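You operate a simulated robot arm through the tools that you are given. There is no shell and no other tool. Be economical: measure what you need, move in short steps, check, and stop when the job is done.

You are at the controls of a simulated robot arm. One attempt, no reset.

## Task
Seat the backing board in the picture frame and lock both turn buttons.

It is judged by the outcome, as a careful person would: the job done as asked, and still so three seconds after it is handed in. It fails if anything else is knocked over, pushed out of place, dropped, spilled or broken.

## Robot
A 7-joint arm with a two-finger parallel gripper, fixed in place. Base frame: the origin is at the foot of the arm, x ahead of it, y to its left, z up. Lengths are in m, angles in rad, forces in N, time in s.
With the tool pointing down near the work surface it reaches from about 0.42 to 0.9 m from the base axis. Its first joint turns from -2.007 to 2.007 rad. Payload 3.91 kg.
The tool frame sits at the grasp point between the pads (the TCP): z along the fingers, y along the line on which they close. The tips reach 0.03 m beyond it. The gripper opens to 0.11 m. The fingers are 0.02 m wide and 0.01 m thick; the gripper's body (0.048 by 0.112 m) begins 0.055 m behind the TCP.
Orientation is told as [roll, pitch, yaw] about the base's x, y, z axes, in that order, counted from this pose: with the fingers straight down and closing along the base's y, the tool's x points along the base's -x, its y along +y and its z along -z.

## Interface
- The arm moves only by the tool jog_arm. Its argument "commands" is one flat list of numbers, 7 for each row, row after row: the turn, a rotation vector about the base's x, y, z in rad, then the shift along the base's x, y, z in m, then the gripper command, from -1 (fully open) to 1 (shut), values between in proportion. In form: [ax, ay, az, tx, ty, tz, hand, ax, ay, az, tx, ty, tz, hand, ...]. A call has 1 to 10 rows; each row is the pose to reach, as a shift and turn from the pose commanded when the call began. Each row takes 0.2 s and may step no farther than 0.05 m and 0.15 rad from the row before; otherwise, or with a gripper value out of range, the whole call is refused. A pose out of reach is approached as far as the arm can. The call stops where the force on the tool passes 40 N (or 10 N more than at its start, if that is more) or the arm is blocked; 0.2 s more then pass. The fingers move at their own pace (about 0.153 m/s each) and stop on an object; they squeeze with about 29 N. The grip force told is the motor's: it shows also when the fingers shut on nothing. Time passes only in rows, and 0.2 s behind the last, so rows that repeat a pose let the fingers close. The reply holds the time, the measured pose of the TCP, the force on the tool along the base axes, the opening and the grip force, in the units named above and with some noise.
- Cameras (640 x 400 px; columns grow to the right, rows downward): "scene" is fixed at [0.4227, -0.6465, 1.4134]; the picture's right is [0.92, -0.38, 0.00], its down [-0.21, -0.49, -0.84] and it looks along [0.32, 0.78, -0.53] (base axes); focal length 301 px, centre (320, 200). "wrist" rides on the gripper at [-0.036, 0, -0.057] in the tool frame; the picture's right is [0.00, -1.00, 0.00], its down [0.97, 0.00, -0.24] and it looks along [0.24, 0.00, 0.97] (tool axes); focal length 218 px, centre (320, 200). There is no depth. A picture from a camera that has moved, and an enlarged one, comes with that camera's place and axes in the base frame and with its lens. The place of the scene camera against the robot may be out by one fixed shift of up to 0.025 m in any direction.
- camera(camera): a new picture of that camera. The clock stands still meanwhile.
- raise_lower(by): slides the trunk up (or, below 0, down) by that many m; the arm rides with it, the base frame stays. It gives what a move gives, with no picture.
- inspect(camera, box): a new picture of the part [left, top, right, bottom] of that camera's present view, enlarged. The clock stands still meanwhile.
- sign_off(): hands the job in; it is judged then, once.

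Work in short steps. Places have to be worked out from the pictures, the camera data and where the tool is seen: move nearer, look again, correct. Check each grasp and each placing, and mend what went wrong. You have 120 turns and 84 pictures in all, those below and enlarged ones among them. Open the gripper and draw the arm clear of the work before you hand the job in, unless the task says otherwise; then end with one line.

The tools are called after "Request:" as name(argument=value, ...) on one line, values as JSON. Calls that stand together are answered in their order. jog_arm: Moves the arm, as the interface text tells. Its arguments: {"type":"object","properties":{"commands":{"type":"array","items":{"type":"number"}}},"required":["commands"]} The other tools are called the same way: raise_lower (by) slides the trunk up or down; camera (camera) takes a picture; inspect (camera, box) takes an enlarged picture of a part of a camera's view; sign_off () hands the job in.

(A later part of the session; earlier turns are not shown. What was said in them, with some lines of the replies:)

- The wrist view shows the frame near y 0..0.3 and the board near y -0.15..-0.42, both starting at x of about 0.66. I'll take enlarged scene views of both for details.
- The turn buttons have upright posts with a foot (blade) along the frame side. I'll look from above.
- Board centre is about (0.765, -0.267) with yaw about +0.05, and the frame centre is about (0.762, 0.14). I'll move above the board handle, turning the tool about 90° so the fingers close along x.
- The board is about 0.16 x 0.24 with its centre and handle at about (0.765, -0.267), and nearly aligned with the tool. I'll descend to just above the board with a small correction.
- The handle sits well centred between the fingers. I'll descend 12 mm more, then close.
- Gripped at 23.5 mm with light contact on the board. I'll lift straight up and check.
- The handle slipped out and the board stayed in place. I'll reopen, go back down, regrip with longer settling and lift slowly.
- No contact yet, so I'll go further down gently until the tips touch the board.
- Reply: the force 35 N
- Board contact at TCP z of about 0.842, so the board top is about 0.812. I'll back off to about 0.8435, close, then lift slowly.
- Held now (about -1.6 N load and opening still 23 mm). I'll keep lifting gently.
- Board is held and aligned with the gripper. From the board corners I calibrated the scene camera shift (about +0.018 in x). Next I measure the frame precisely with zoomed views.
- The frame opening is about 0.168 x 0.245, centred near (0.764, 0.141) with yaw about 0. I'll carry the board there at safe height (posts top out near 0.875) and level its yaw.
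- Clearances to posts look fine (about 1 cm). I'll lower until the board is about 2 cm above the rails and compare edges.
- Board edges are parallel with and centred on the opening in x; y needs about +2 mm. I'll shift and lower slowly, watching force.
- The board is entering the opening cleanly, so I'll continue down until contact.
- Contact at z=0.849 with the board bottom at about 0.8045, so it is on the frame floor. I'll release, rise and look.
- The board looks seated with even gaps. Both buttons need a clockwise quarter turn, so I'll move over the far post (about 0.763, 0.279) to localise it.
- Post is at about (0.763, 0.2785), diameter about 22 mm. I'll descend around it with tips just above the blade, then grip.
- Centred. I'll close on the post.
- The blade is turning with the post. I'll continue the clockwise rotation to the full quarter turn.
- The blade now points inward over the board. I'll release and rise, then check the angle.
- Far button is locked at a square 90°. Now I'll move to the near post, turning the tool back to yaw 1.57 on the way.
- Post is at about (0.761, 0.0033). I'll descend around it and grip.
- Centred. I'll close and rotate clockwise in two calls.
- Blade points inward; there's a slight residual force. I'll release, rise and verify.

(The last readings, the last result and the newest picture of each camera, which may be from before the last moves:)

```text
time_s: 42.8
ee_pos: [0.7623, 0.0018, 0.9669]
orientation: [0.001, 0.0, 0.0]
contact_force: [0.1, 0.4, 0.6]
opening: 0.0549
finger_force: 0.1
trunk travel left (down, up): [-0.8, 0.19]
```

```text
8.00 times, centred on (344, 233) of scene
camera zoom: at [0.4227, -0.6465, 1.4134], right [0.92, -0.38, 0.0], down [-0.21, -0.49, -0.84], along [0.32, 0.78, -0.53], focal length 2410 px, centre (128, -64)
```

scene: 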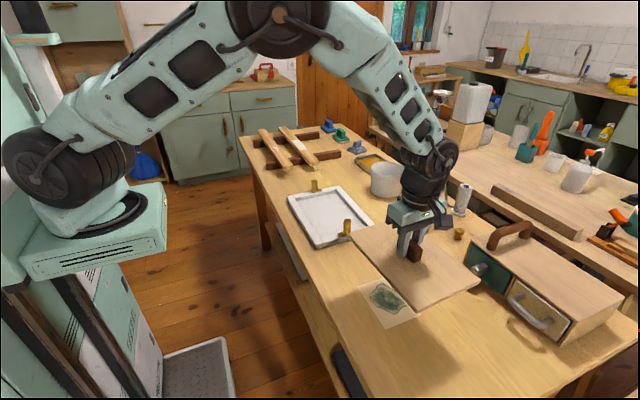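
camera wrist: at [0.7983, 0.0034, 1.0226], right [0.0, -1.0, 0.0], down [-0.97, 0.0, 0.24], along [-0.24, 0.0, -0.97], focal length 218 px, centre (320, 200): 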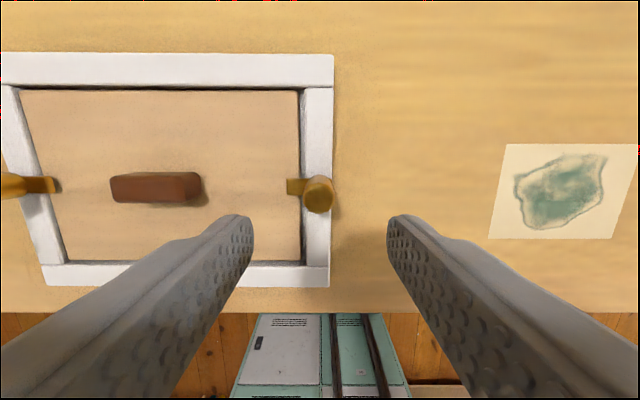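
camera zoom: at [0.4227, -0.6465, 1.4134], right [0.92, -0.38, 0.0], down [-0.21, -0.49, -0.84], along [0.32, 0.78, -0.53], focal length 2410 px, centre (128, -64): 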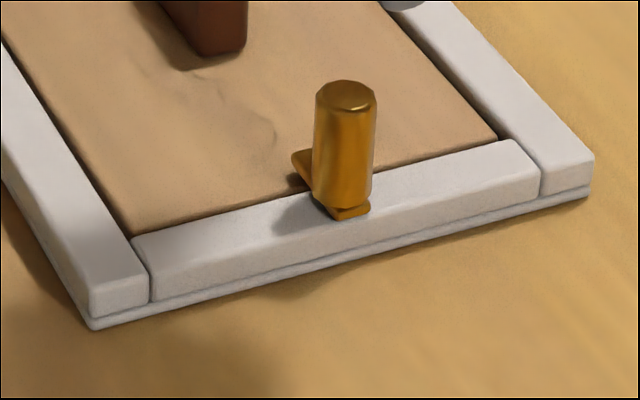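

Both buttons point squarely over the board. I'll draw the arm clear and do a final check.

Request:
jog_arm(commands=[0, 0, 0, 0, 0, 0.04, -1, 0, 0, 0, 0, 0, 0.08, -1, 0, 0, 0, -0.04, 0, 0.12, -1, 0, 0, 0, -0.08, 0, 0.15, -1, 0, 0, 0, -0.12, 0.0, 0.18, -1, 0, 0, 0, -0.16, 0, 0.19, -1, 0, 0, 0, -0.2, 0, 0.19, -1])

Request:
camera(camera="scene")

Request:
inspect(camera="scene", box=[275, 172, 387, 242])

```text
refused: row 3 steps farther than a row can; nothing moved
```

```text
44 pictures are left
```

scene: 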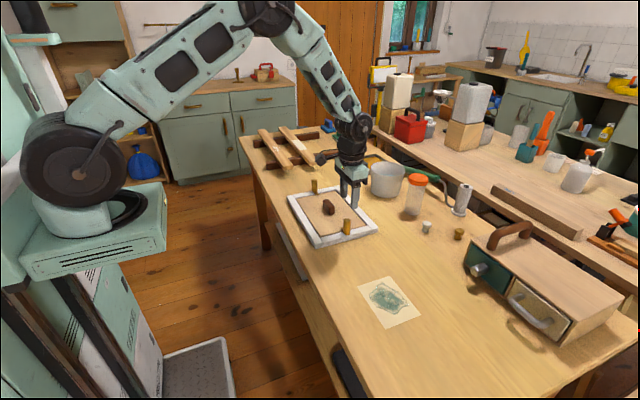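

```text
5.71 times, centred on (331, 207) of scene
camera zoom: at [0.4227, -0.6465, 1.4134], right [0.92, -0.38, 0.0], down [-0.21, -0.49, -0.84], along [0.32, 0.78, -0.53], focal length 1721 px, centre (257, 160)
```

zoom: 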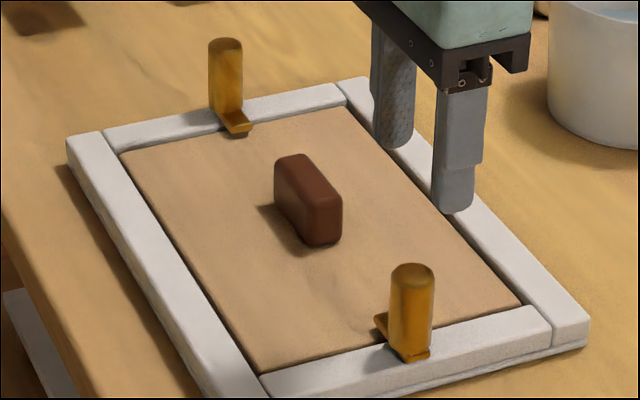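

The move was refused for one over-long row. I'll redo the retreat with shorter steps.

Request:
jog_arm(commands=[0, 0, 0, 0, 0, 0.04, 0, 0, 0, 0, 0, 0, 0.08, 0, 0, 0, 0, 0, 0, 0.12, 0, 0, 0, 0, -0.02, 0, 0.16, -1, 0, 0, 0, -0.06, 0.0, 0.18, -1, 0, 0, 0, -0.1, 0, 0.19, -1, 0, 0, 0, -0.14, 0, 0.19, -1, 0, 0, 0, -0.18, 0, 0.19, -1])

Request:
inspect(camera="scene", box=[275, 172, 403, 252])

```text
time_s: 44.6
ee_pos: [0.5793, 0.0017, 1.1548]
orientation: [0.001, 0.001, 0.0]
contact_force: [-1.2, -0.3, 0.0]
opening: 0.11
finger_force: 0.0
trunk travel left (down, up): [-0.8, 0.19]
```

```text
5.00 times, centred on (339, 212) of scene
camera zoom: at [0.4227, -0.6465, 1.4134], right [0.92, -0.38, 0.0], down [-0.21, -0.49, -0.84], along [0.32, 0.78, -0.53], focal length 1506 px, centre (225, 140)
```

zoom: 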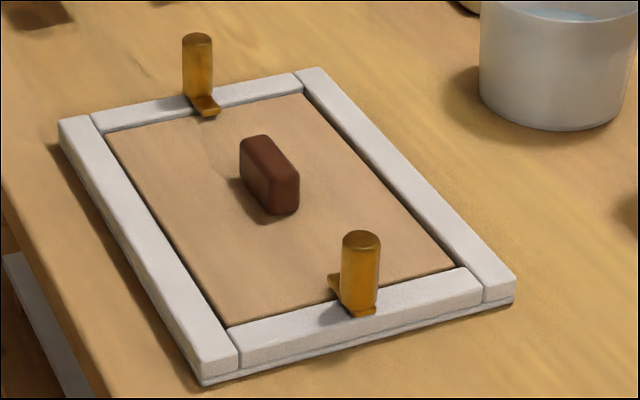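

The board is seated, both buttons are turned across it, the arm is clear and the gripper is open, so I'm handing the job in.

Request:
sign_off()

```text
The job is handed in.
```

The backing board is seated in the frame and both turn buttons are locked over it; nothing else was knocked or moved, though the frame may have shifted a millimetre or two as the second button turned.
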